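You operate a simulated robot arm through the tools that you are given. There is no shell and no other tool. Be economical: measure what you need, move in short steps, check, and stop when the job is done.

You are at the controls of a simulated robot arm. One attempt, no reset.

JOB
Shut the fridge door, clear the alarm, set 4 C and boost till it is cold.
Fine: boost till the air shows 4 C or less, then boost off.

Only the result counts: the job must be done as asked and must still hold three seconds after the hand-in. Knocking over, shifting, dropping, spilling or breaking anything else fails it.

ROBOT AND FRAMES
A 6-joint arm with a two-finger parallel gripper, fixed in place. Base frame: the origin is at the foot of the arm, x ahead of it, y to its left, z up. Lengths are in m, angles in degrees, forces in N, time in s.
With the tool pointing down near the work surface it reaches from about 0.2 to 0.78 m from the base axis. Its first joint turns from -166.0 to 166.0 degrees. Payload 3.91 kg.
Tool frame: the origin (TCP) lies between the finger pads and is the grasp point; the fingertips stand 0.03 m ahead of it; z points along the fingers, y is the line along which they close. Largest opening 0.11 m; finger width 0.02, thickness 0.01; the body of the gripper, 0.048 by 0.112 m, starts 0.055 m behind the TCP.
Orientation is that of the tool frame in the base frame, as a unit quaternion [w, x, y, z]. With the fingers straight down and closing along the base's y, the tool's x points along the base's -x, its y along +y and its z along -z.

CONTROLS
- The arm moves only by the tool drive_tool. Its argument "moves" is a list of rows, each a list of 3 entries, a list of its own where there are three numbers: the shift along the base's x, y, z in units of 20 mm (1.0 is 20 mm), then the turn, a rotation vector about the base's x, y, z in units of 6 degrees (1.0 is 6 degrees), then the closure in counts, from 0 (fully open) to 255 (shut). In form: [[[dx, dy, dz], [rx, ry, rz], claw], ...]. A call has 1 to 20 rows; each row shifts and turns the commanded pose from where the row before left it. A call with a number of a shift or a turn outside -1 to 1 is refused whole. A row lasts 0.2 s, in which the tool goes at most 0.05 m and 8.6 degrees; a call with a longer step from one row to the next is refused whole, and so is a gripper value outside its range. Where a pose cannot be reached the arm comes as near as it can. A force on the tool above 40 N (or 10 N above the force at the start of the call, whichever is more), or a blocked arm, ends the call early, and 0.2 s more pass. The fingers move at their own pace (about 0.045 m/s each) and stop on an object; they squeeze with about 34 N. The grip force told is the motor's: it shows also when the fingers shut on nothing. Time passes only in rows, and 0.2 s behind the last, so rows that do not move let the fingers close. The reply holds the time, the measured pose of the TCP, the force on the tool along the base axes, the opening and the grip force, in the units named above and with some noise, with the torque about the TCP (base axes, N m) and any sound that the robot's microphone picked up.
- Cameras (640 x 400 px; columns grow to the right, rows downward): "scene" is fixed at [0.053, -0.4998, 1.7903]; the picture's right is [0.85, -0.53, 0.00], its down [-0.26, -0.41, -0.88] and it looks along [0.47, 0.74, -0.48] (base axes); focal length 371 px, centre (320, 200). "wrist" rides on the gripper at [0.077, 0.007, -0.115] in the tool frame; the picture's right is [-0.09, 1.00, 0.00], its down [-0.80, -0.07, -0.59] and it looks along [-0.59, -0.05, 0.80] (tool axes); focal length 270 px, centre (320, 200). There is no depth. A picture from a camera that has moved, and an enlarged one, comes with that camera's place and axes in the base frame and with its lens.
- camera(camera): a new picture of that camera. It takes no simulated time.
- raise_lower(by): slides the trunk up (or, below 0, down) by that many m; the arm rides with it, the base frame stays. It gives what a move gives, with no picture.
- zoom(camera, box): a new picture of the part [left, top, right, bottom] of that camera's present view, enlarged. It takes no simulated time.
- close_job(): hands the job in; it is judged then, once.

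Go step by step. Nothing tells you positions but the pictures and the camera data: compare them with the known pose of the tool, close in by small moves and look again before you grip or let go. The budget is 120 turns and 84 pictures, counting those below and the enlarged ones. Unless the task says otherwise, let go and move clear before handing in, and close with one line.

The tools are called after ">>>" as name(argument=value, ...) on one line, values as JSON. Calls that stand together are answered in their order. drive_tool: Moves the arm, as the interface text tells. Its arguments: {"type":"object","properties":{"moves":{"type":"array","items":{"type":"array"}}},"required":["moves"]} The other tools are called the same way: raise_lower (by) slides the trunk up or down; camera (camera) takes a picture; zoom (camera, box) takes an enlarged picture of a part of a camera's view; close_job () hands the job in.

At the start:

```text
time_s: 0.0
eef_pos: [0.2559, 0.2405, 1.4819]
orientation: [0.0, -0.001, 1.0, 0.0]
wrist_force: [-0.1, -0.5, -0.4]
wrist_torque: [0.02, 0.03, 0.0]
grip_width: 0.11
grasp_force: 0.0
trunk travel left (down, up): [-0.575, 0.035]
```

scene: 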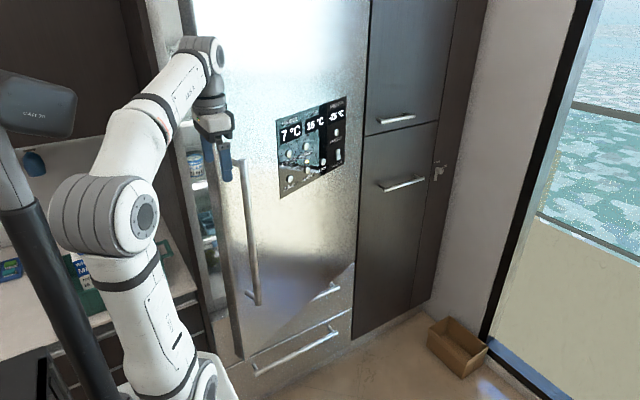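
wrist: 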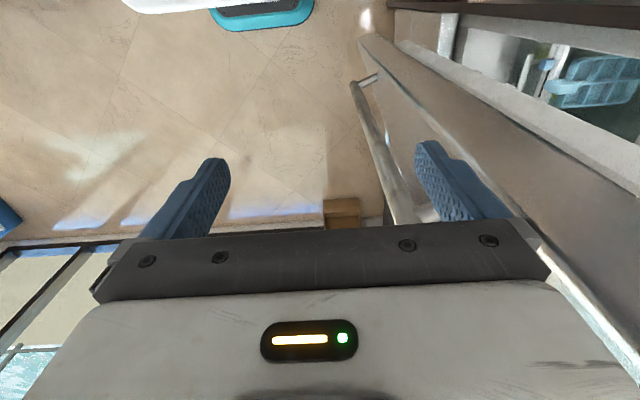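

I see a fridge with its door ajar, hinged on the right, with a control panel on the door face. First I'll zoom in on the panel and the door edge.

>>> zoom(camera="scene", box=[265, 85, 361, 205])

>>> zoom(camera="scene", box=[150, 20, 390, 380])

```text
3.33 times, centred on (313, 145) of scene
camera zoom: at [0.053, -0.4998, 1.7903], right [0.85, -0.53, 0.0], down [-0.26, -0.41, -0.88], along [0.47, 0.74, -0.48], focal length 1238 px, centre (343, 383)
```

zoom: 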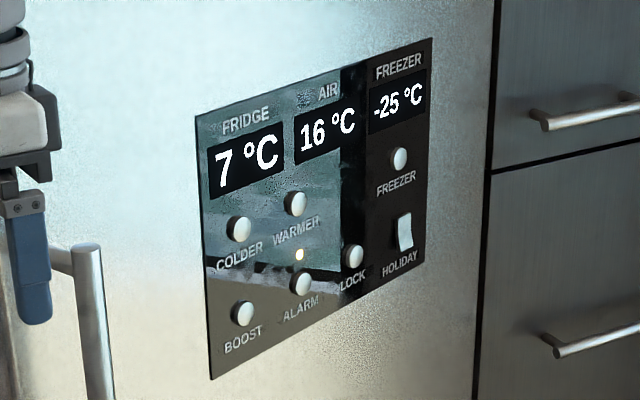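

```text
1.11 times, centred on (270, 200) of scene
camera zoom: at [0.053, -0.4998, 1.7903], right [0.85, -0.53, 0.0], down [-0.26, -0.41, -0.88], along [0.47, 0.74, -0.48], focal length 413 px, centre (376, 200)
```

zoom: 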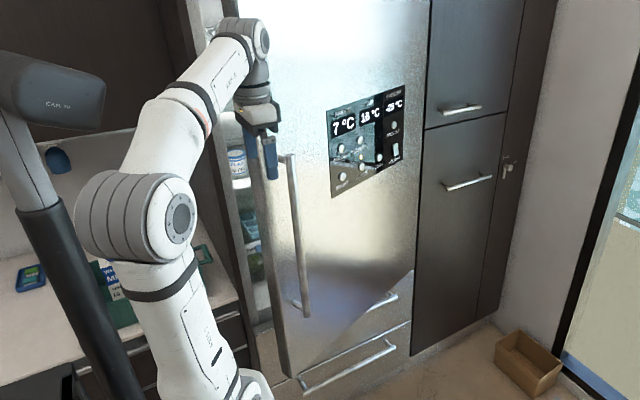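

The door is open about 20°, hinged near x≈1.0, y≈0.69, and its free edge is near (0.35, 0.46). The handle is at about x=0.38, and the panel spans x≈0.54–0.9. I'll turn the tool to point at +y with the fingers shut.

>>> drive_tool(moves=[[[0.5, -0.3, 0], [1, 0, 0], 255], [[0.5, -0.3, 0], [1, 0, 0], 255], [[0.5, -0.3, 0], [1, 0, 0], 255], [[0.5, -0.3, 0], [1, 0, 0], 255], [[0.5, -0.3, 0], [1, 0, 0], 255], [[0.5, 0, 0], [1, 0, 0], 255], [[0.5, 0, 0], [1, 0, 0], 255], [[0.5, 0, 0], [1, 0, 0], 255], [[0.5, 0, 0], [1, 0, 0], 255], [[0.5, 0, 0], [1, 0, 0], 255], [[0.5, 0, 0], [1, 0, 0], 255], [[0.5, 0, 0], [1, 0, 0], 255], [[0.5, 0, 0], [1, 0, 0], 255], [[0.5, 0, 0], [1, 0, 0], 255], [[0.5, 0, 0], [1, 0, 0], 255]])

>>> camera(camera="scene")

>>> camera(camera="wrist")

```text
time_s: 3.2
eef_pos: [0.4061, 0.2109, 1.4811]
orientation: [-0.001, 0.0, 0.706, 0.708]
wrist_force: [0.0, 0.0, 0.5]
wrist_torque: [-0.01, 0.0, -0.02]
grip_width: 0.0002
grasp_force: 33.5
trunk travel left (down, up): [-0.575, 0.035]
```

```text
79 pictures are left
```

scene: 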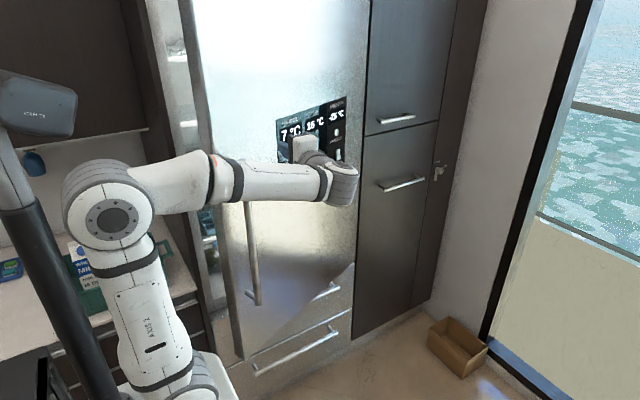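

```text
78 pictures are left
camera wrist: at [0.3284, 0.0974, 1.4884], right [0.09, 0.0, 1.0], down [0.8, -0.59, -0.07], along [0.59, 0.8, -0.05], focal length 270 px, centre (320, 200)
```

wrist: 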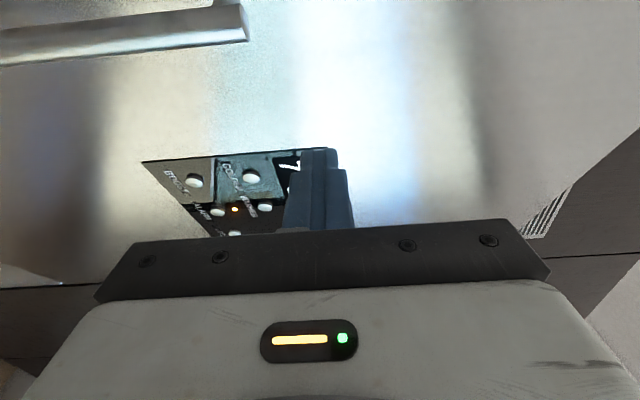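

The tool now points at the fridge. I'll roll it 90° so the camera sits on top and approach the door above the handle.

>>> drive_tool(moves=[[[0.1, 0.3, 0], [0, 1, 0], 255], [[0.1, 0.3, 0], [0, 1, 0], 255], [[0.1, 0.3, 0], [0, 1, 0], 255], [[0.1, 0.3, 0], [0, 1, 0], 255], [[0.1, 0.3, 0], [0, 1, 0], 255], [[0.1, 0.3, 0], [0, 1, 0], 255], [[0.1, 0.3, 0], [0, 1, 0], 255], [[0.1, 0.3, 0], [0, 1, 0], 255], [[0.1, 0.3, 0], [0, 1, 0], 255], [[0.1, 0.3, 0], [0, 1, 0], 255], [[0, 0.3, 0], [0, 1, 0], 255], [[0, 0.3, 0], [0, 1, 0], 255], [[0, 0.3, 0], [0, 1, 0], 255], [[0, 0.3, 0], [0, 1, 0], 255], [[0, 0.3, 0], [0, 1, 0], 255]])

>>> camera(camera="scene")

>>> camera(camera="wrist")

```text
time_s: 6.4
eef_pos: [0.4244, 0.3022, 1.4812]
orientation: [-0.5, 0.501, 0.499, 0.5]
wrist_force: [0.0, -0.6, 0.4]
wrist_torque: [0.02, 0.02, 0.02]
grip_width: 0.0001
grasp_force: 33.6
trunk travel left (down, up): [-0.575, 0.035]
```

```text
77 pictures are left
```

scene: 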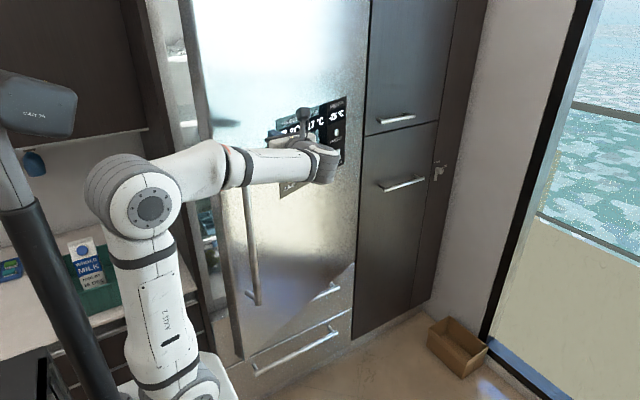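

```text
76 pictures are left
camera wrist: at [0.4322, 0.1891, 1.5589], right [1.0, 0.0, -0.09], down [-0.07, -0.59, -0.8], along [-0.05, 0.8, -0.59], focal length 270 px, centre (320, 200)
```

wrist: 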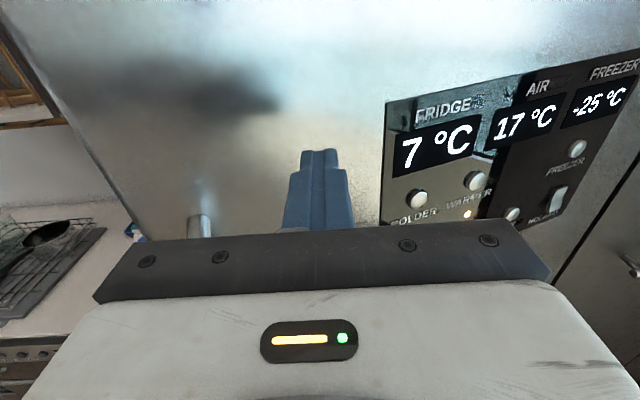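

The view is good. I'll push +y onto the door between its edge and the panel, above the handle top.

>>> drive_tool(moves=[[[0, 0.7, 0], [0, 0, 0], 255], [[0, 0.7, 0], [0, 0, 0], 255], [[0, 0.7, 0], [0, 0, 0], 255], [[0, 0.7, 0], [0, 0, 0], 255], [[0, 0.7, 0], [0, 0, 0], 255], [[0, 0.7, 0], [0, 0, 0], 255], [[0, 0.7, 0], [0, 0, 0], 255], [[0, 0.7, 0], [0, 0, 0], 255], [[0, 0.7, 0], [0, 0, 0], 255], [[0, 0.7, 0], [0, 0, 0], 255], [[0, 0.7, 0], [0, 0, 0], 255], [[0, 0.7, 0], [0, 0, 0], 255], [[0, 0.7, 0], [0, 0, 0], 255], [[0, 0.7, 0], [0, 0, 0], 255]])

>>> camera(camera="wrist")

```text
time_s: 9.4
eef_pos: [0.4256, 0.4981, 1.4803]
orientation: [-0.5, 0.5, 0.5, 0.5]
wrist_force: [0.2, 0.7, 0.0]
wrist_torque: [0.0, 0.01, 0.02]
grip_width: 0.0
grasp_force: 33.5
trunk travel left (down, up): [-0.575, 0.035]
```

```text
75 pictures are left
camera wrist: at [0.4325, 0.385, 1.5582], right [1.0, 0.0, -0.09], down [-0.07, -0.59, -0.8], along [-0.05, 0.8, -0.59], focal length 270 px, centre (320, 200)
```

wrist: 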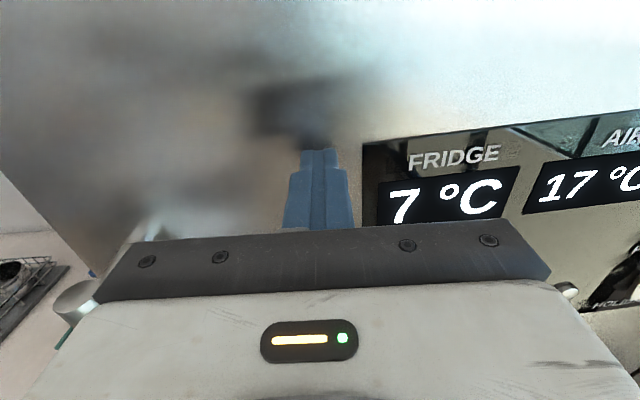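

The tip looks close to the door face or just touching it. I'll keep pushing.

>>> drive_tool(moves=[[[0, 0.6, 0], [0, 0, 0], 255], [[0, 0.6, 0], [0, 0, 0], 255], [[0, 0.6, 0], [0, 0, 0], 255], [[0, 0.6, 0], [0, 0, 0], 255], [[0, 0.6, 0], [0, 0, 0], 255], [[0, 0.6, 0], [0, 0, 0], 255], [[0, 0.6, 0], [0, 0, 0], 255], [[0, 0.6, 0], [0, 0, 0], 255], [[0, 0.6, 0], [0, 0, 0], 255], [[0, 0.6, 0], [0, 0, 0], 255]])

>>> camera(camera="scene")

>>> camera(camera="wrist")

```text
time_s: 10.7
eef_pos: [0.4247, 0.5493, 1.4816]
orientation: [-0.5, 0.501, 0.5, 0.5]
wrist_force: [-7.4, -35.0, -5.7]
wrist_torque: [0.09, 0.18, 0.23]
grip_width: 0.0003
grasp_force: 33.8
trunk travel left (down, up): [-0.575, 0.035]
stopped in row 6: the force on the tool passed its limit at 52 N (the readings are from after the stop); the commanded pose is now the measured one
```

```text
74 pictures are left
```

scene: 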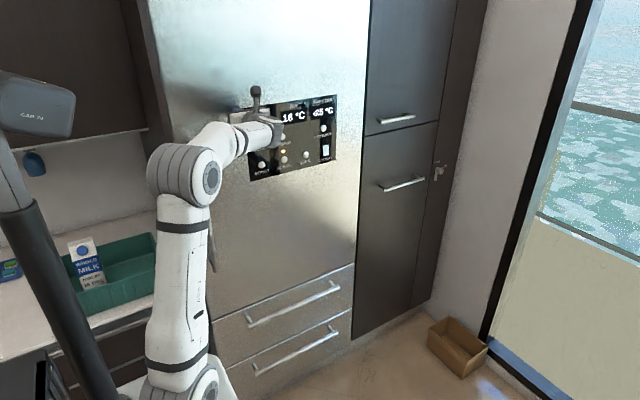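

```text
73 pictures are left
camera wrist: at [0.4322, 0.4371, 1.5588], right [1.0, 0.0, -0.09], down [-0.07, -0.6, -0.8], along [-0.05, 0.8, -0.59], focal length 270 px, centre (320, 200)
```

wrist: 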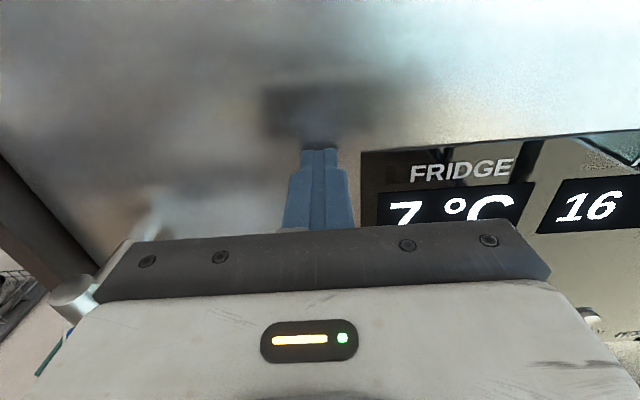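

The door looks flush and the air has started dropping, so the closed face is at y≈0.58. I'll back off and look at the panel.

>>> drive_tool(moves=[[[0, -0.7, 0], [0, 0, 0], 255], [[0, -0.8, 0], [0, 0, 0], 255], [[0, -0.8, 0], [0, 0, 0], 255], [[0, -0.8, 0], [0, 0, 0], 255], [[0, -0.8, 0], [0, 0, 0], 255], [[0, -0.8, 0], [0, 0, 0], 255], [[0, -0.8, 0], [0, 0, 0], 255], [[0, -0.8, 0], [0, 0, 0], 255]])

>>> zoom(camera="scene", box=[220, 70, 380, 200])

>>> camera(camera="wrist")

```text
time_s: 12.5
eef_pos: [0.4269, 0.4319, 1.4771]
orientation: [-0.499, 0.502, 0.501, 0.498]
wrist_force: [0.4, 0.2, 0.3]
wrist_torque: [0.02, -0.01, 0.02]
grip_width: 0.0
grasp_force: 33.8
trunk travel left (down, up): [-0.575, 0.035]
```

```text
3.08 times, centred on (300, 135) of scene
camera zoom: at [0.053, -0.4998, 1.7903], right [0.85, -0.53, 0.0], down [-0.26, -0.41, -0.88], along [0.47, 0.74, -0.48], focal length 1142 px, centre (382, 400)
```

zoom: 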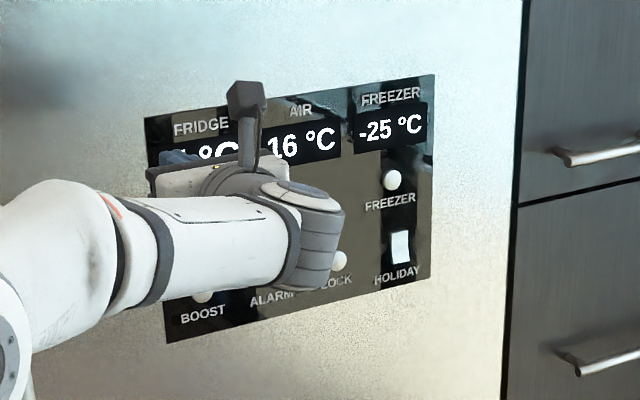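

```text
71 pictures are left
camera wrist: at [0.4326, 0.319, 1.5551], right [1.0, 0.0, -0.09], down [-0.07, -0.6, -0.8], along [-0.05, 0.8, -0.6], focal length 270 px, centre (320, 200)
```

wrist: 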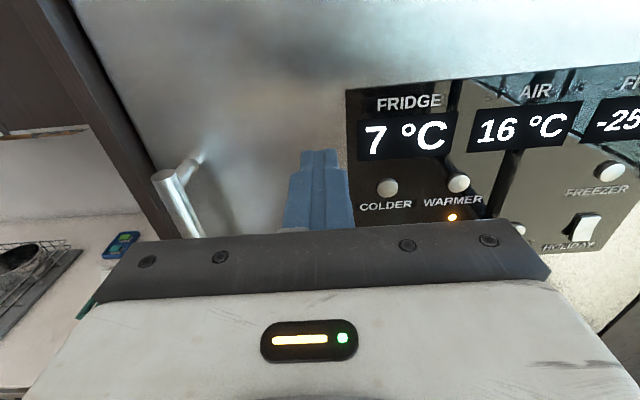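

With the face at y≈0.58, COLDER is at about (0.493, 1.378), WARMER about (0.571, 1.380), BOOST about (0.493, 1.30) and ALARM about (0.571, 1.30). I'll move in front of ALARM.

>>> drive_tool(moves=[[[1, 0, 0], [0, 0, 0], 255], [[1, 0, 0], [0, 0, 0], 255], [[1, 0, 0], [0, 0, 0], 255], [[1, 0, 0], [0, 0, 0], 255], [[1, 0, 0], [0, 0, 0], 255], [[1, 0, -0.5], [0, 0, 0], 255], [[1, 0, -1], [0, 0, 0], 255], [[0.2, 0, -1], [0, 0, 0], 255], [[0, 0, -1], [0, 0, 0], 255], [[0, 0, -1], [0, 0, 0], 255], [[0, 0, -1], [0, 0, 0], 255], [[0, 0, -1], [0, 0, 0], 255], [[0, 0, -1], [0, 0, 0], 255], [[0, 0, -1], [0, 0, 0], 255]])

>>> camera(camera="wrist")

>>> zoom(camera="scene", box=[220, 70, 380, 200])

```text
time_s: 15.5
eef_pos: [0.5707, 0.4334, 1.3079]
orientation: [-0.499, 0.502, 0.501, 0.498]
wrist_force: [-0.2, 0.1, -1.2]
wrist_torque: [-0.01, 0.01, -0.04]
grip_width: 0.0
grasp_force: 33.9
trunk travel left (down, up): [-0.575, 0.035]
```

```text
70 pictures are left
camera wrist: at [0.5771, 0.3205, 1.3859], right [1.0, 0.0, -0.09], down [-0.07, -0.6, -0.8], along [-0.05, 0.8, -0.6], focal length 270 px, centre (320, 200)
```

wrist: 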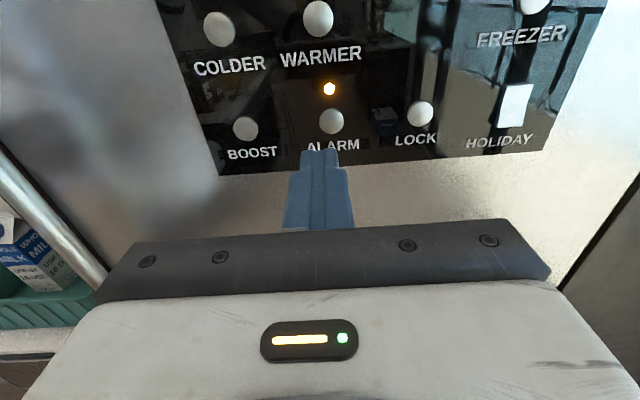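

```text
3.08 times, centred on (300, 135) of scene
camera zoom: at [0.053, -0.4998, 1.7903], right [0.85, -0.53, 0.0], down [-0.26, -0.41, -0.88], along [0.47, 0.74, -0.48], focal length 1142 px, centre (382, 400)
```

zoom: 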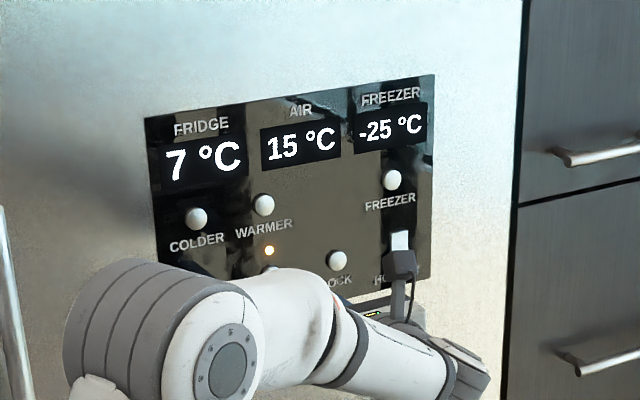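

ALARM refines to (0.577, 1.291). I'll align and advance close to the panel.

>>> drive_tool(moves=[[[0.3, 0.5, -0.85], [0, 0, 0], 255], [[0, 0.9, 0], [0, 0, 0], 255], [[0, 0.9, 0], [0, 0, 0], 255], [[0, 0.8, 0], [0, 0, 0], 255], [[0, 0.6, 0], [0, 0, 0], 255], [[0, 0.3, 0], [0, 0, 0], 255], [[0, 0, 0], [0, 0, 0], 255]])

>>> camera(camera="wrist")

```text
time_s: 17.1
eef_pos: [0.5756, 0.5133, 1.2908]
orientation: [-0.499, 0.502, 0.501, 0.498]
wrist_force: [-0.1, -0.2, 0.4]
wrist_torque: [-0.01, 0.02, 0.02]
grip_width: 0.0002
grasp_force: 33.7
trunk travel left (down, up): [-0.575, 0.035]
```

```text
68 pictures are left
camera wrist: at [0.5828, 0.4005, 1.3686], right [1.0, 0.0, -0.09], down [-0.07, -0.6, -0.8], along [-0.05, 0.8, -0.6], focal length 270 px, centre (320, 200)
```

wrist: 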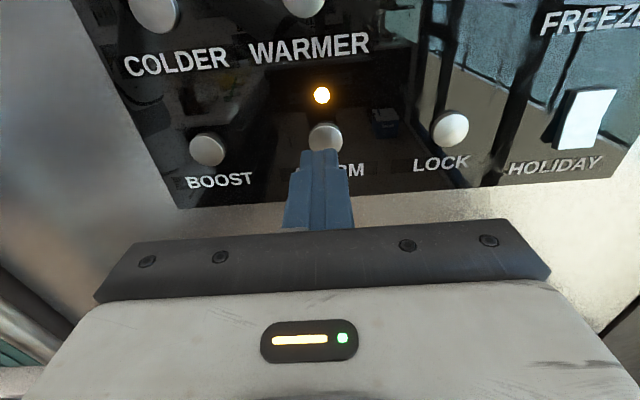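

The tip is nearly lined up with ALARM. I'll make a small correction and press slowly.

>>> drive_tool(moves=[[[0.2, 0, 0.15], [0, 0, 0], 255], [[0, 0.3, 0], [0, 0, 0], 255], [[0, 0.3, 0], [0, 0, 0], 255], [[0, 0.2, 0], [0, 0, 0], 255], [[0, 0.2, 0], [0, 0, 0], 255], [[0, 0.2, 0], [0, 0, 0], 255]])

>>> camera(camera="wrist")

```text
time_s: 18.5
eef_pos: [0.5812, 0.5363, 1.2942]
orientation: [-0.499, 0.501, 0.501, 0.498]
wrist_force: [-0.1, -0.3, 0.4]
wrist_torque: [-0.01, -0.02, 0.02]
grip_width: 0.0
grasp_force: 34.0
trunk travel left (down, up): [-0.575, 0.035]
```

```text
67 pictures are left
camera wrist: at [0.5875, 0.4241, 1.3718], right [1.0, 0.0, -0.09], down [-0.07, -0.6, -0.8], along [-0.05, 0.8, -0.6], focal length 270 px, centre (320, 200)
```

wrist: 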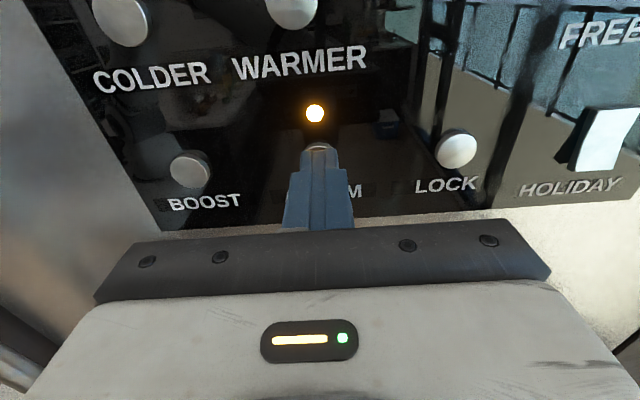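

The tip is right at the ALARM button. I'll press further in.

>>> drive_tool(moves=[[[0, 0.2, 0], [0, 0, 0], 255], [[0, 0.2, 0], [0, 0, 0], 255], [[0, 0.15, 0], [0, 0, 0], 255]])

>>> camera(camera="wrist")

```text
time_s: 19.3
eef_pos: [0.5822, 0.5462, 1.2944]
orientation: [-0.499, 0.502, 0.501, 0.498]
wrist_force: [-1.6, -6.8, -3.4]
wrist_torque: [-0.09, -0.02, 0.0]
grip_width: 0.0001
grasp_force: 34.3
trunk travel left (down, up): [-0.575, 0.035]
heard: click
```

```text
66 pictures are left
camera wrist: at [0.5876, 0.4338, 1.3724], right [1.0, 0.0, -0.09], down [-0.07, -0.6, -0.8], along [-0.05, 0.8, -0.6], focal length 270 px, centre (320, 200)
```

wrist: 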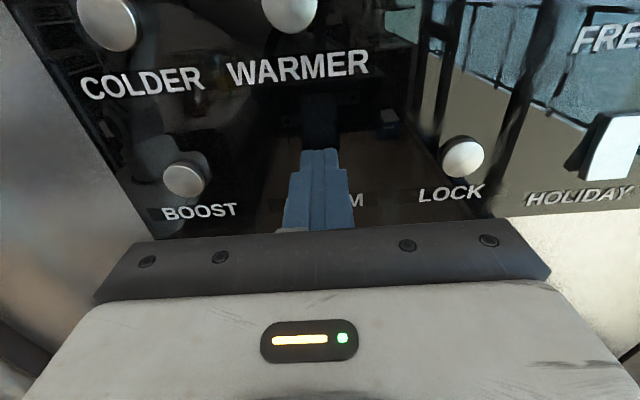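

There was a click and the alarm LED went out. I'll retract and move to COLDER.

>>> drive_tool(moves=[[[0, -0.6, 0], [0, 0, 0], 255], [[0, -1, 0], [0, 0, 0], 255], [[0, -0.6, 0], [0, 0, 0], 255], [[-1, 0, 1], [0, 0, 0], 255], [[-1, 0, 1], [0, 0, 0], 255], [[-1, 0, 1], [0, 0, 0], 255], [[-1, 0, 1], [0, 0, 0], 255], [[-0.3, 0, 0], [0, 0, 0], 255], [[0, 0, 0], [0, 0, 0], 255]])

>>> camera(camera="wrist")

```text
time_s: 21.3
eef_pos: [0.4956, 0.5021, 1.376]
orientation: [-0.499, 0.501, 0.501, 0.499]
wrist_force: [0.2, 0.7, 0.9]
wrist_torque: [0.03, 0.01, 0.0]
grip_width: 0.0
grasp_force: 33.8
trunk travel left (down, up): [-0.575, 0.035]
```

```text
65 pictures are left
camera wrist: at [0.5013, 0.3896, 1.4529], right [1.0, 0.0, -0.09], down [-0.07, -0.6, -0.8], along [-0.05, 0.8, -0.6], focal length 270 px, centre (320, 200)
```

wrist: 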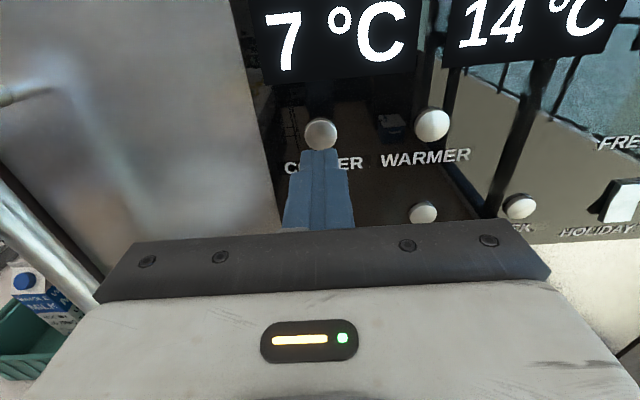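

COLDER is lined up. I'll press once.

>>> drive_tool(moves=[[[0, 0.8, 0], [0, 0, 0], 255], [[0, 0.7, 0], [0, 0, 0], 255], [[0, 0.25, 0], [0, 0, 0], 255], [[0, 0.25, 0], [0, 0, 0], 255], [[0, 0.2, 0], [0, 0, 0], 255], [[0, 0, 0], [0, 0, 0], 255], [[0, -1, 0], [0, 0, 0], 255], [[0, 0, 0], [0, 0, 0], 255]])

>>> camera(camera="wrist")

```text
time_s: 23.1
eef_pos: [0.4957, 0.5275, 1.3746]
orientation: [-0.499, 0.502, 0.502, 0.498]
wrist_force: [-0.3, -0.6, 0.4]
wrist_torque: [0.0, -0.01, -0.01]
grip_width: 0.0002
grasp_force: 34.6
trunk travel left (down, up): [-0.575, 0.035]
heard: click
```

```text
64 pictures are left
camera wrist: at [0.5015, 0.4147, 1.4526], right [1.0, 0.0, -0.09], down [-0.07, -0.6, -0.8], along [-0.05, 0.8, -0.6], focal length 270 px, centre (320, 200)
```

wrist: 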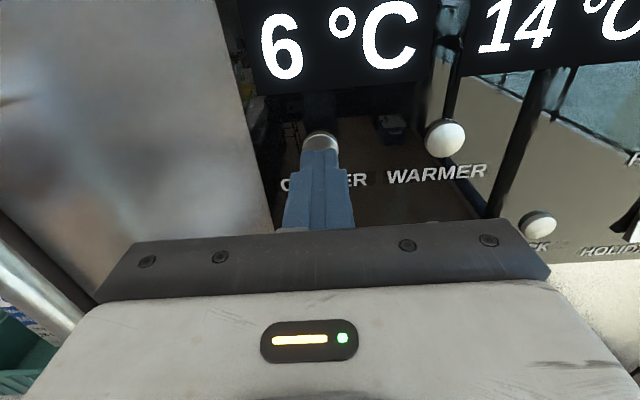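

One press took it from 7 to 6. I'll press twice more.

>>> drive_tool(moves=[[[0, 0.5, 0], [0, 0, 0], 255], [[0, 0.5, 0], [0, 0, 0], 255], [[0, 0, 0], [0, 0, 0], 255], [[0, -0.5, 0], [0, 0, 0], 255], [[0, -0.5, 0], [0, 0, 0], 255], [[0, 0, 0], [0, 0, 0], 255], [[0, 0.5, 0], [0, 0, 0], 255], [[0, 0.5, 0], [0, 0, 0], 255], [[0, 0, 0], [0, 0, 0], 255], [[0, -0.5, 0], [0, 0, 0], 255], [[0, -1, 0], [0, 0, 0], 255], [[0, -0.5, 0], [0, 0, 0], 255], [[0, 0, 0], [0, 0, 0], 255]])

>>> camera(camera="wrist")

```text
time_s: 25.9
eef_pos: [0.4953, 0.509, 1.3732]
orientation: [-0.499, 0.502, 0.502, 0.498]
wrist_force: [-0.8, -0.1, -0.2]
wrist_torque: [0.02, 0.0, 0.02]
grip_width: 0.0
grasp_force: 34.6
trunk travel left (down, up): [-0.575, 0.035]
heard: click, click
```

```text
63 pictures are left
camera wrist: at [0.5023, 0.397, 1.4515], right [1.0, 0.0, -0.09], down [-0.07, -0.6, -0.8], along [-0.05, 0.8, -0.6], focal length 270 px, centre (320, 200)
```

wrist: 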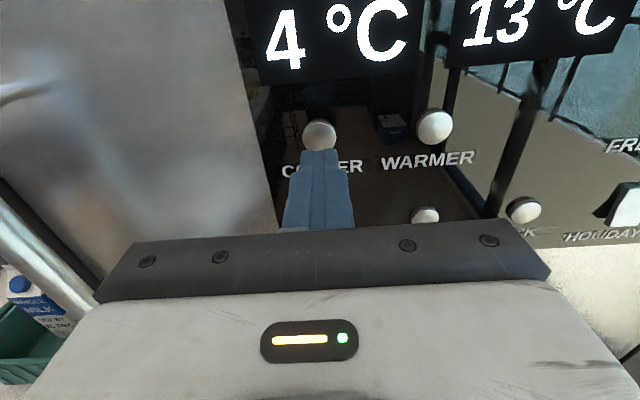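

It's now set to 4 C. Next I'll go down to BOOST, back to about y=0.50.

>>> drive_tool(moves=[[[0, -0.3, -0.8], [0, 0, 0], 255], [[0, 0, -0.8], [0, 0, 0], 255], [[0, 0, -0.8], [0, 0, 0], 255], [[0, 0, -0.8], [0, 0, 0], 255], [[0, 0, -0.8], [0, 0, 0], 255], [[0, 0, 0], [0, 0, 0], 255]])

>>> camera(camera="wrist")

>>> zoom(camera="scene", box=[220, 70, 380, 200])

```text
time_s: 27.3
eef_pos: [0.4953, 0.5007, 1.2938]
orientation: [-0.499, 0.502, 0.501, 0.499]
wrist_force: [0.7, 0.0, -0.1]
wrist_torque: [-0.01, 0.0, 0.01]
grip_width: 0.0
grasp_force: 34.1
trunk travel left (down, up): [-0.575, 0.035]
```

```text
62 pictures are left
camera wrist: at [0.5025, 0.3876, 1.3726], right [1.0, 0.0, -0.09], down [-0.07, -0.6, -0.8], along [-0.05, 0.8, -0.6], focal length 270 px, centre (320, 200)
```

wrist: 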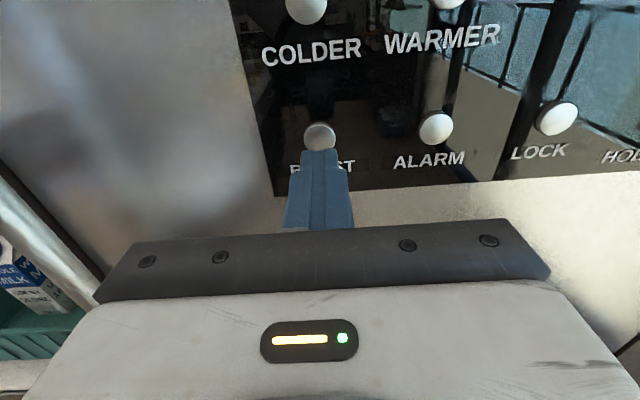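

```text
3.08 times, centred on (300, 135) of scene
camera zoom: at [0.053, -0.4998, 1.7903], right [0.85, -0.53, 0.0], down [-0.26, -0.41, -0.88], along [0.47, 0.74, -0.48], focal length 1142 px, centre (382, 400)
```

zoom: 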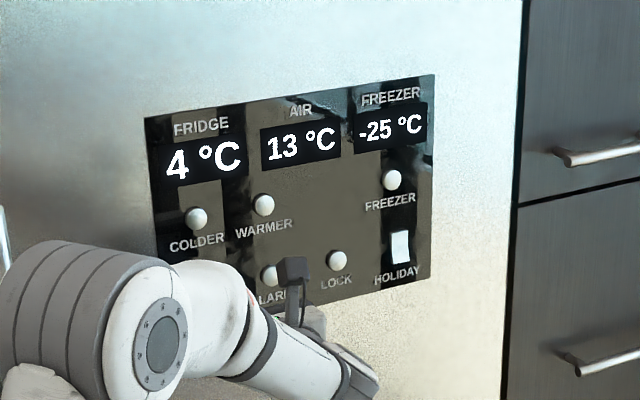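

BOOST is lined up and the scene camera can see the displays. I'll press BOOST once and back off.

>>> drive_tool(moves=[[[0, 0.8, 0], [0, 0, 0], 255], [[0, 0.7, 0], [0, 0, 0], 255], [[0, 0.25, 0], [0, 0, 0], 255], [[0, 0.25, 0], [0, 0, 0], 255], [[0, 0.3, 0], [0, 0, 0], 255], [[0, 0, 0], [0, 0, 0], 255], [[0, -0.5, 0], [0, 0, 0], 255], [[0, -1, 0], [0, 0, 0], 255], [[0, -0.8, 0], [0, 0, 0], 255], [[0, 0, 0], [0, 0, 0], 255]])

>>> camera(camera="wrist")

>>> zoom(camera="scene", box=[220, 70, 380, 200])

```text
time_s: 29.5
eef_pos: [0.4938, 0.5003, 1.2941]
orientation: [-0.499, 0.501, 0.501, 0.499]
wrist_force: [0.3, 0.3, -0.2]
wrist_torque: [-0.02, 0.05, -0.03]
grip_width: 0.0
grasp_force: 34.2
trunk travel left (down, up): [-0.575, 0.035]
heard: click
```

```text
60 pictures are left
camera wrist: at [0.5004, 0.3877, 1.3717], right [1.0, 0.0, -0.09], down [-0.07, -0.6, -0.8], along [-0.05, 0.8, -0.6], focal length 270 px, centre (320, 200)
```

wrist: 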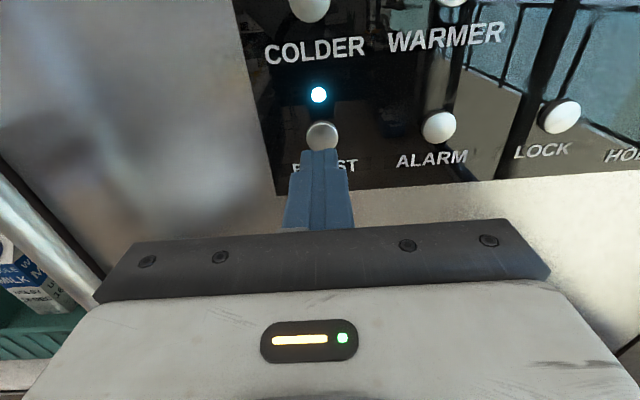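

```text
3.08 times, centred on (300, 135) of scene
camera zoom: at [0.053, -0.4998, 1.7903], right [0.85, -0.53, 0.0], down [-0.26, -0.41, -0.88], along [0.47, 0.74, -0.48], focal length 1142 px, centre (382, 400)
```

zoom: 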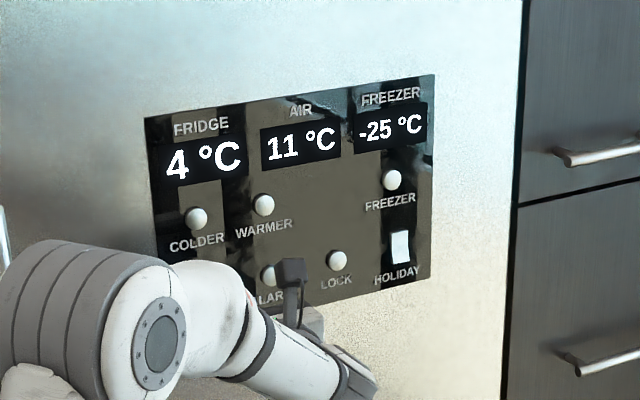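

Boost is on, with its blue LED lit, and the air is at 11 C. I'll wait.

>>> drive_tool(moves=[[[0, 0, 0], [0, 0, 0], 255], [[0, 0, 0], [0, 0, 0], 255], [[0, 0, 0], [0, 0, 0], 255], [[0, 0, 0], [0, 0, 0], 255], [[0, 0, 0], [0, 0, 0], 255], [[0, 0, 0], [0, 0, 0], 255], [[0, 0, 0], [0, 0, 0], 255], [[0, 0, 0], [0, 0, 0], 255], [[0, 0, 0], [0, 0, 0], 255], [[0, 0, 0], [0, 0, 0], 255], [[0, 0, 0], [0, 0, 0], 255], [[0, 0, 0], [0, 0, 0], 255], [[0, 0, 0], [0, 0, 0], 255], [[0, 0, 0], [0, 0, 0], 255], [[0, 0, 0], [0, 0, 0], 255]])

>>> zoom(camera="scene", box=[220, 70, 380, 200])

```text
time_s: 32.7
eef_pos: [0.494, 0.4994, 1.2943]
orientation: [-0.498, 0.502, 0.501, 0.498]
wrist_force: [-0.1, 0.7, 0.6]
wrist_torque: [-0.01, 0.0, 0.02]
grip_width: 0.0
grasp_force: 33.8
trunk travel left (down, up): [-0.575, 0.035]
```

```text
3.08 times, centred on (300, 135) of scene
camera zoom: at [0.053, -0.4998, 1.7903], right [0.85, -0.53, 0.0], down [-0.26, -0.41, -0.88], along [0.47, 0.74, -0.48], focal length 1142 px, centre (382, 400)
```

zoom: 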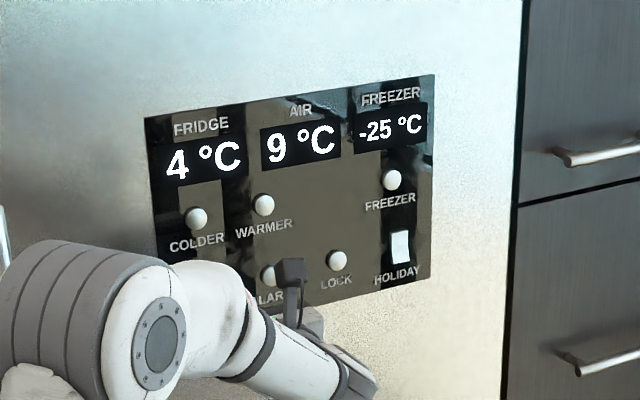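

The air is at 9 C and still falling, so I'll keep waiting.

>>> drive_tool(moves=[[[0, 0, 0], [0, 0, 0], 255], [[0, 0, 0], [0, 0, 0], 255], [[0, 0, 0], [0, 0, 0], 255], [[0, 0, 0], [0, 0, 0], 255], [[0, 0, 0], [0, 0, 0], 255], [[0, 0, 0], [0, 0, 0], 255], [[0, 0, 0], [0, 0, 0], 255], [[0, 0, 0], [0, 0, 0], 255], [[0, 0, 0], [0, 0, 0], 255], [[0, 0, 0], [0, 0, 0], 255], [[0, 0, 0], [0, 0, 0], 255], [[0, 0, 0], [0, 0, 0], 255], [[0, 0, 0], [0, 0, 0], 255], [[0, 0, 0], [0, 0, 0], 255], [[0, 0, 0], [0, 0, 0], 255], [[0, 0, 0], [0, 0, 0], 255], [[0, 0, 0], [0, 0, 0], 255], [[0, 0, 0], [0, 0, 0], 255], [[0, 0, 0], [0, 0, 0], 255], [[0, 0, 0], [0, 0, 0], 255]])

>>> zoom(camera="scene", box=[220, 70, 380, 200])

```text
time_s: 36.9
eef_pos: [0.4938, 0.4996, 1.2931]
orientation: [-0.499, 0.502, 0.501, 0.498]
wrist_force: [-0.7, 0.1, 0.0]
wrist_torque: [0.01, -0.01, 0.0]
grip_width: 0.0
grasp_force: 34.2
trunk travel left (down, up): [-0.575, 0.035]
```

```text
3.08 times, centred on (300, 135) of scene
camera zoom: at [0.053, -0.4998, 1.7903], right [0.85, -0.53, 0.0], down [-0.26, -0.41, -0.88], along [0.47, 0.74, -0.48], focal length 1142 px, centre (382, 400)
```

zoom: 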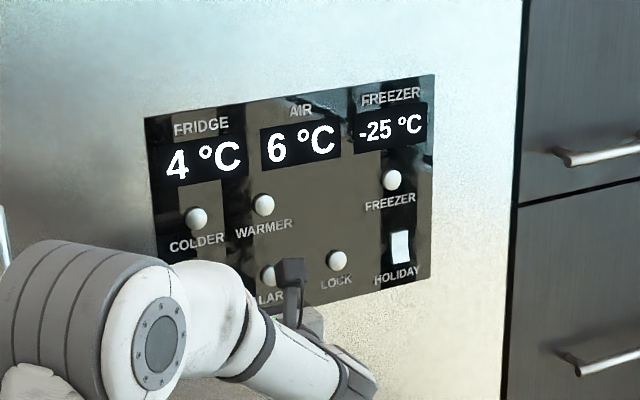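

The air is at 6 C. I'll wait about 3 s more.

>>> drive_tool(moves=[[[0, 0, 0], [0, 0, 0], 255], [[0, 0, 0], [0, 0, 0], 255], [[0, 0, 0], [0, 0, 0], 255], [[0, 0, 0], [0, 0, 0], 255], [[0, 0, 0], [0, 0, 0], 255], [[0, 0, 0], [0, 0, 0], 255], [[0, 0, 0], [0, 0, 0], 255], [[0, 0, 0], [0, 0, 0], 255], [[0, 0, 0], [0, 0, 0], 255], [[0, 0, 0], [0, 0, 0], 255], [[0, 0, 0], [0, 0, 0], 255], [[0, 0, 0], [0, 0, 0], 255], [[0, 0, 0], [0, 0, 0], 255], [[0, 0, 0], [0, 0, 0], 255]])

>>> zoom(camera="scene", box=[220, 70, 380, 200])

```text
time_s: 39.9
eef_pos: [0.4936, 0.4999, 1.2923]
orientation: [-0.498, 0.502, 0.501, 0.498]
wrist_force: [0.7, 0.5, 0.6]
wrist_torque: [0.04, 0.01, 0.04]
grip_width: 0.0001
grasp_force: 34.1
trunk travel left (down, up): [-0.575, 0.035]
```

```text
3.08 times, centred on (300, 135) of scene
camera zoom: at [0.053, -0.4998, 1.7903], right [0.85, -0.53, 0.0], down [-0.26, -0.41, -0.88], along [0.47, 0.74, -0.48], focal length 1142 px, centre (382, 400)
```

zoom: 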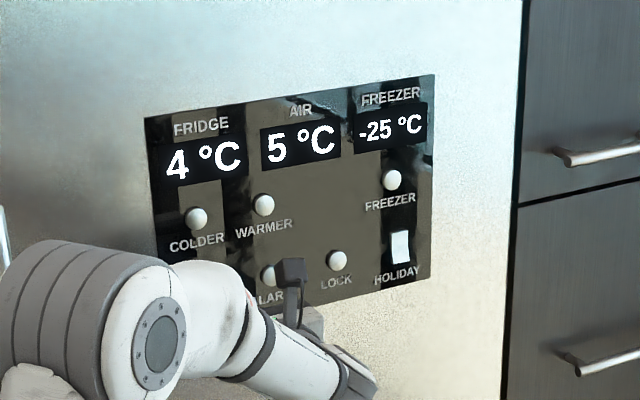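

The air is at 5 C. I'll wait a little longer.

>>> drive_tool(moves=[[[0, 0, 0], [0, 0, 0], 255], [[0, 0, 0], [0, 0, 0], 255], [[0, 0, 0], [0, 0, 0], 255], [[0, 0, 0], [0, 0, 0], 255], [[0, 0, 0], [0, 0, 0], 255], [[0, 0, 0], [0, 0, 0], 255], [[0, 0, 0], [0, 0, 0], 255], [[0, 0, 0], [0, 0, 0], 255], [[0, 0, 0], [0, 0, 0], 255], [[0, 0, 0], [0, 0, 0], 255]])

>>> zoom(camera="scene", box=[220, 70, 380, 200])

```text
time_s: 42.1
eef_pos: [0.4937, 0.502, 1.294]
orientation: [-0.499, 0.502, 0.501, 0.498]
wrist_force: [-0.4, 0.0, -0.1]
wrist_torque: [0.02, 0.02, -0.01]
grip_width: 0.0
grasp_force: 34.0
trunk travel left (down, up): [-0.575, 0.035]
```

```text
3.08 times, centred on (300, 135) of scene
camera zoom: at [0.053, -0.4998, 1.7903], right [0.85, -0.53, 0.0], down [-0.26, -0.41, -0.88], along [0.47, 0.74, -0.48], focal length 1142 px, centre (382, 400)
```

zoom: 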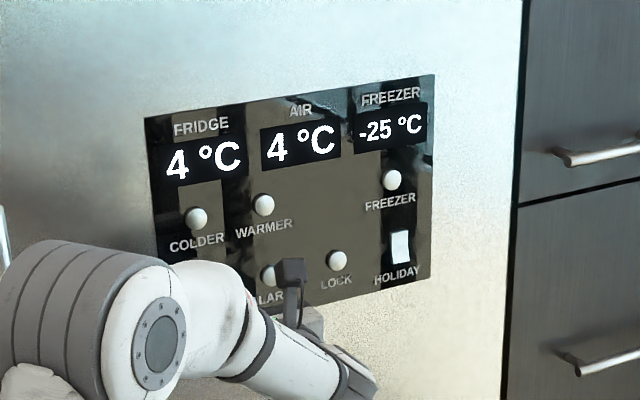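

The air shows 4 C, so I'll switch boost off now.

>>> drive_tool(moves=[[[0, 0.7, 0], [0, 0, 0], 255], [[0, 0.7, 0], [0, 0, 0], 255], [[0, 0.3, 0], [0, 0, 0], 255], [[0, 0.25, 0], [0, 0, 0], 255], [[0, 0.3, 0], [0, 0, 0], 255], [[0, 0, 0], [0, 0, 0], 255], [[0, -0.5, 0], [0, 0, 0], 255], [[0, -1, 0], [0, 0, 0], 255], [[0, -0.8, 0], [0, 0, 0], 255], [[0, 0, 0], [0, 0, 0], 255]])

>>> camera(camera="wrist")

>>> zoom(camera="scene", box=[220, 70, 380, 200])

```text
time_s: 44.3
eef_pos: [0.4944, 0.4996, 1.2929]
orientation: [-0.499, 0.502, 0.501, 0.498]
wrist_force: [0.4, -0.5, -0.1]
wrist_torque: [-0.01, -0.02, 0.02]
grip_width: 0.0001
grasp_force: 33.6
trunk travel left (down, up): [-0.575, 0.035]
heard: click
```

```text
54 pictures are left
camera wrist: at [0.501, 0.3869, 1.3718], right [1.0, 0.0, -0.09], down [-0.07, -0.6, -0.8], along [-0.05, 0.8, -0.6], focal length 270 px, centre (320, 200)
```

wrist: 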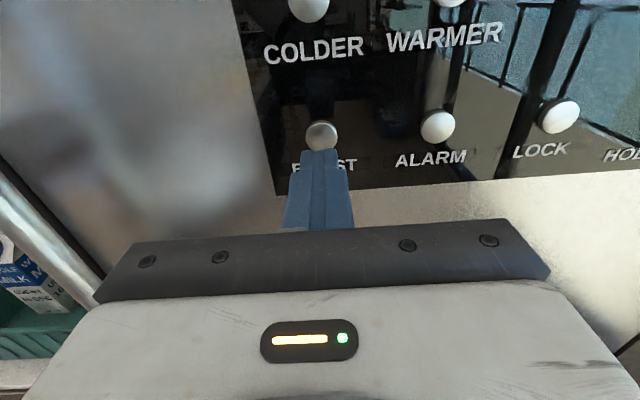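

```text
3.08 times, centred on (300, 135) of scene
camera zoom: at [0.053, -0.4998, 1.7903], right [0.85, -0.53, 0.0], down [-0.26, -0.41, -0.88], along [0.47, 0.74, -0.48], focal length 1142 px, centre (382, 400)
```

zoom: 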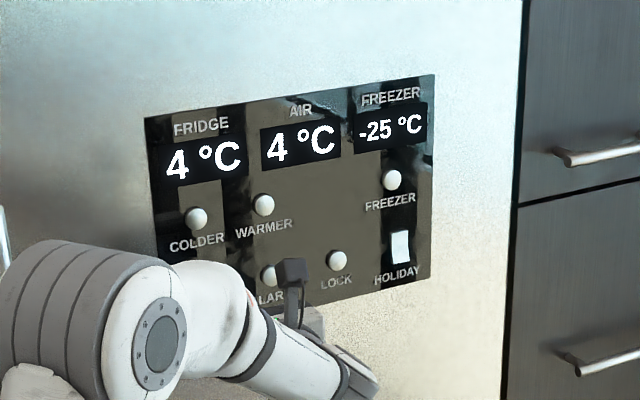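

Boost is off, the fridge is set to 4 C and the air shows 4 C. I'll back clear and check that it holds.

>>> drive_tool(moves=[[[0, -0.8, 0], [0, 0, 0], 255], [[0, -0.8, 0], [0, 0, 0], 255], [[0, -0.8, 0], [0, 0, 0], 255], [[0, -0.8, 0], [0, 0, 0], 255], [[0, -0.8, 0], [0, 0, 0], 255], [[0, -0.8, 0], [0, 0, 0], 255], [[0, 0, 0], [0, 0, 0], 255], [[0, 0, 0], [0, 0, 0], 255], [[0, 0, 0], [0, 0, 0], 255], [[0, 0, 0], [0, 0, 0], 255], [[0, 0, 0], [0, 0, 0], 255], [[0, 0, 0], [0, 0, 0], 255], [[0, 0, 0], [0, 0, 0], 255], [[0, 0, 0], [0, 0, 0], 255]])

>>> camera(camera="wrist")

>>> camera(camera="scene")

```text
time_s: 47.3
eef_pos: [0.4947, 0.4025, 1.2934]
orientation: [-0.499, 0.502, 0.501, 0.498]
wrist_force: [0.4, -0.1, 0.1]
wrist_torque: [-0.03, 0.01, 0.01]
grip_width: 0.0
grasp_force: 34.1
trunk travel left (down, up): [-0.575, 0.035]
```

```text
52 pictures are left
camera wrist: at [0.5004, 0.291, 1.3717], right [1.0, 0.0, -0.09], down [-0.07, -0.6, -0.8], along [-0.05, 0.8, -0.6], focal length 270 px, centre (320, 200)
```

wrist: 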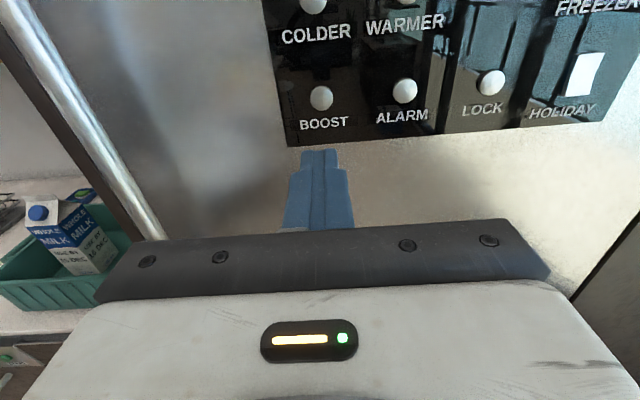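

```text
51 pictures are left
```

scene: 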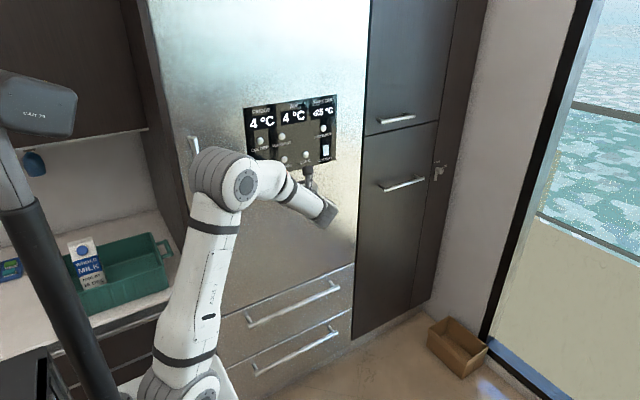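

The door is shut, the alarm and boost lights are off, and both the setting and the air show 4 C with the arm clear. I'll hand in now.

>>> close_job()

```text
The job is handed in.
```

The fridge door is shut, the alarm is cleared and the fridge is set to 4 C. Boost ran until the air showed 4 C and is now off; the job is handed in.
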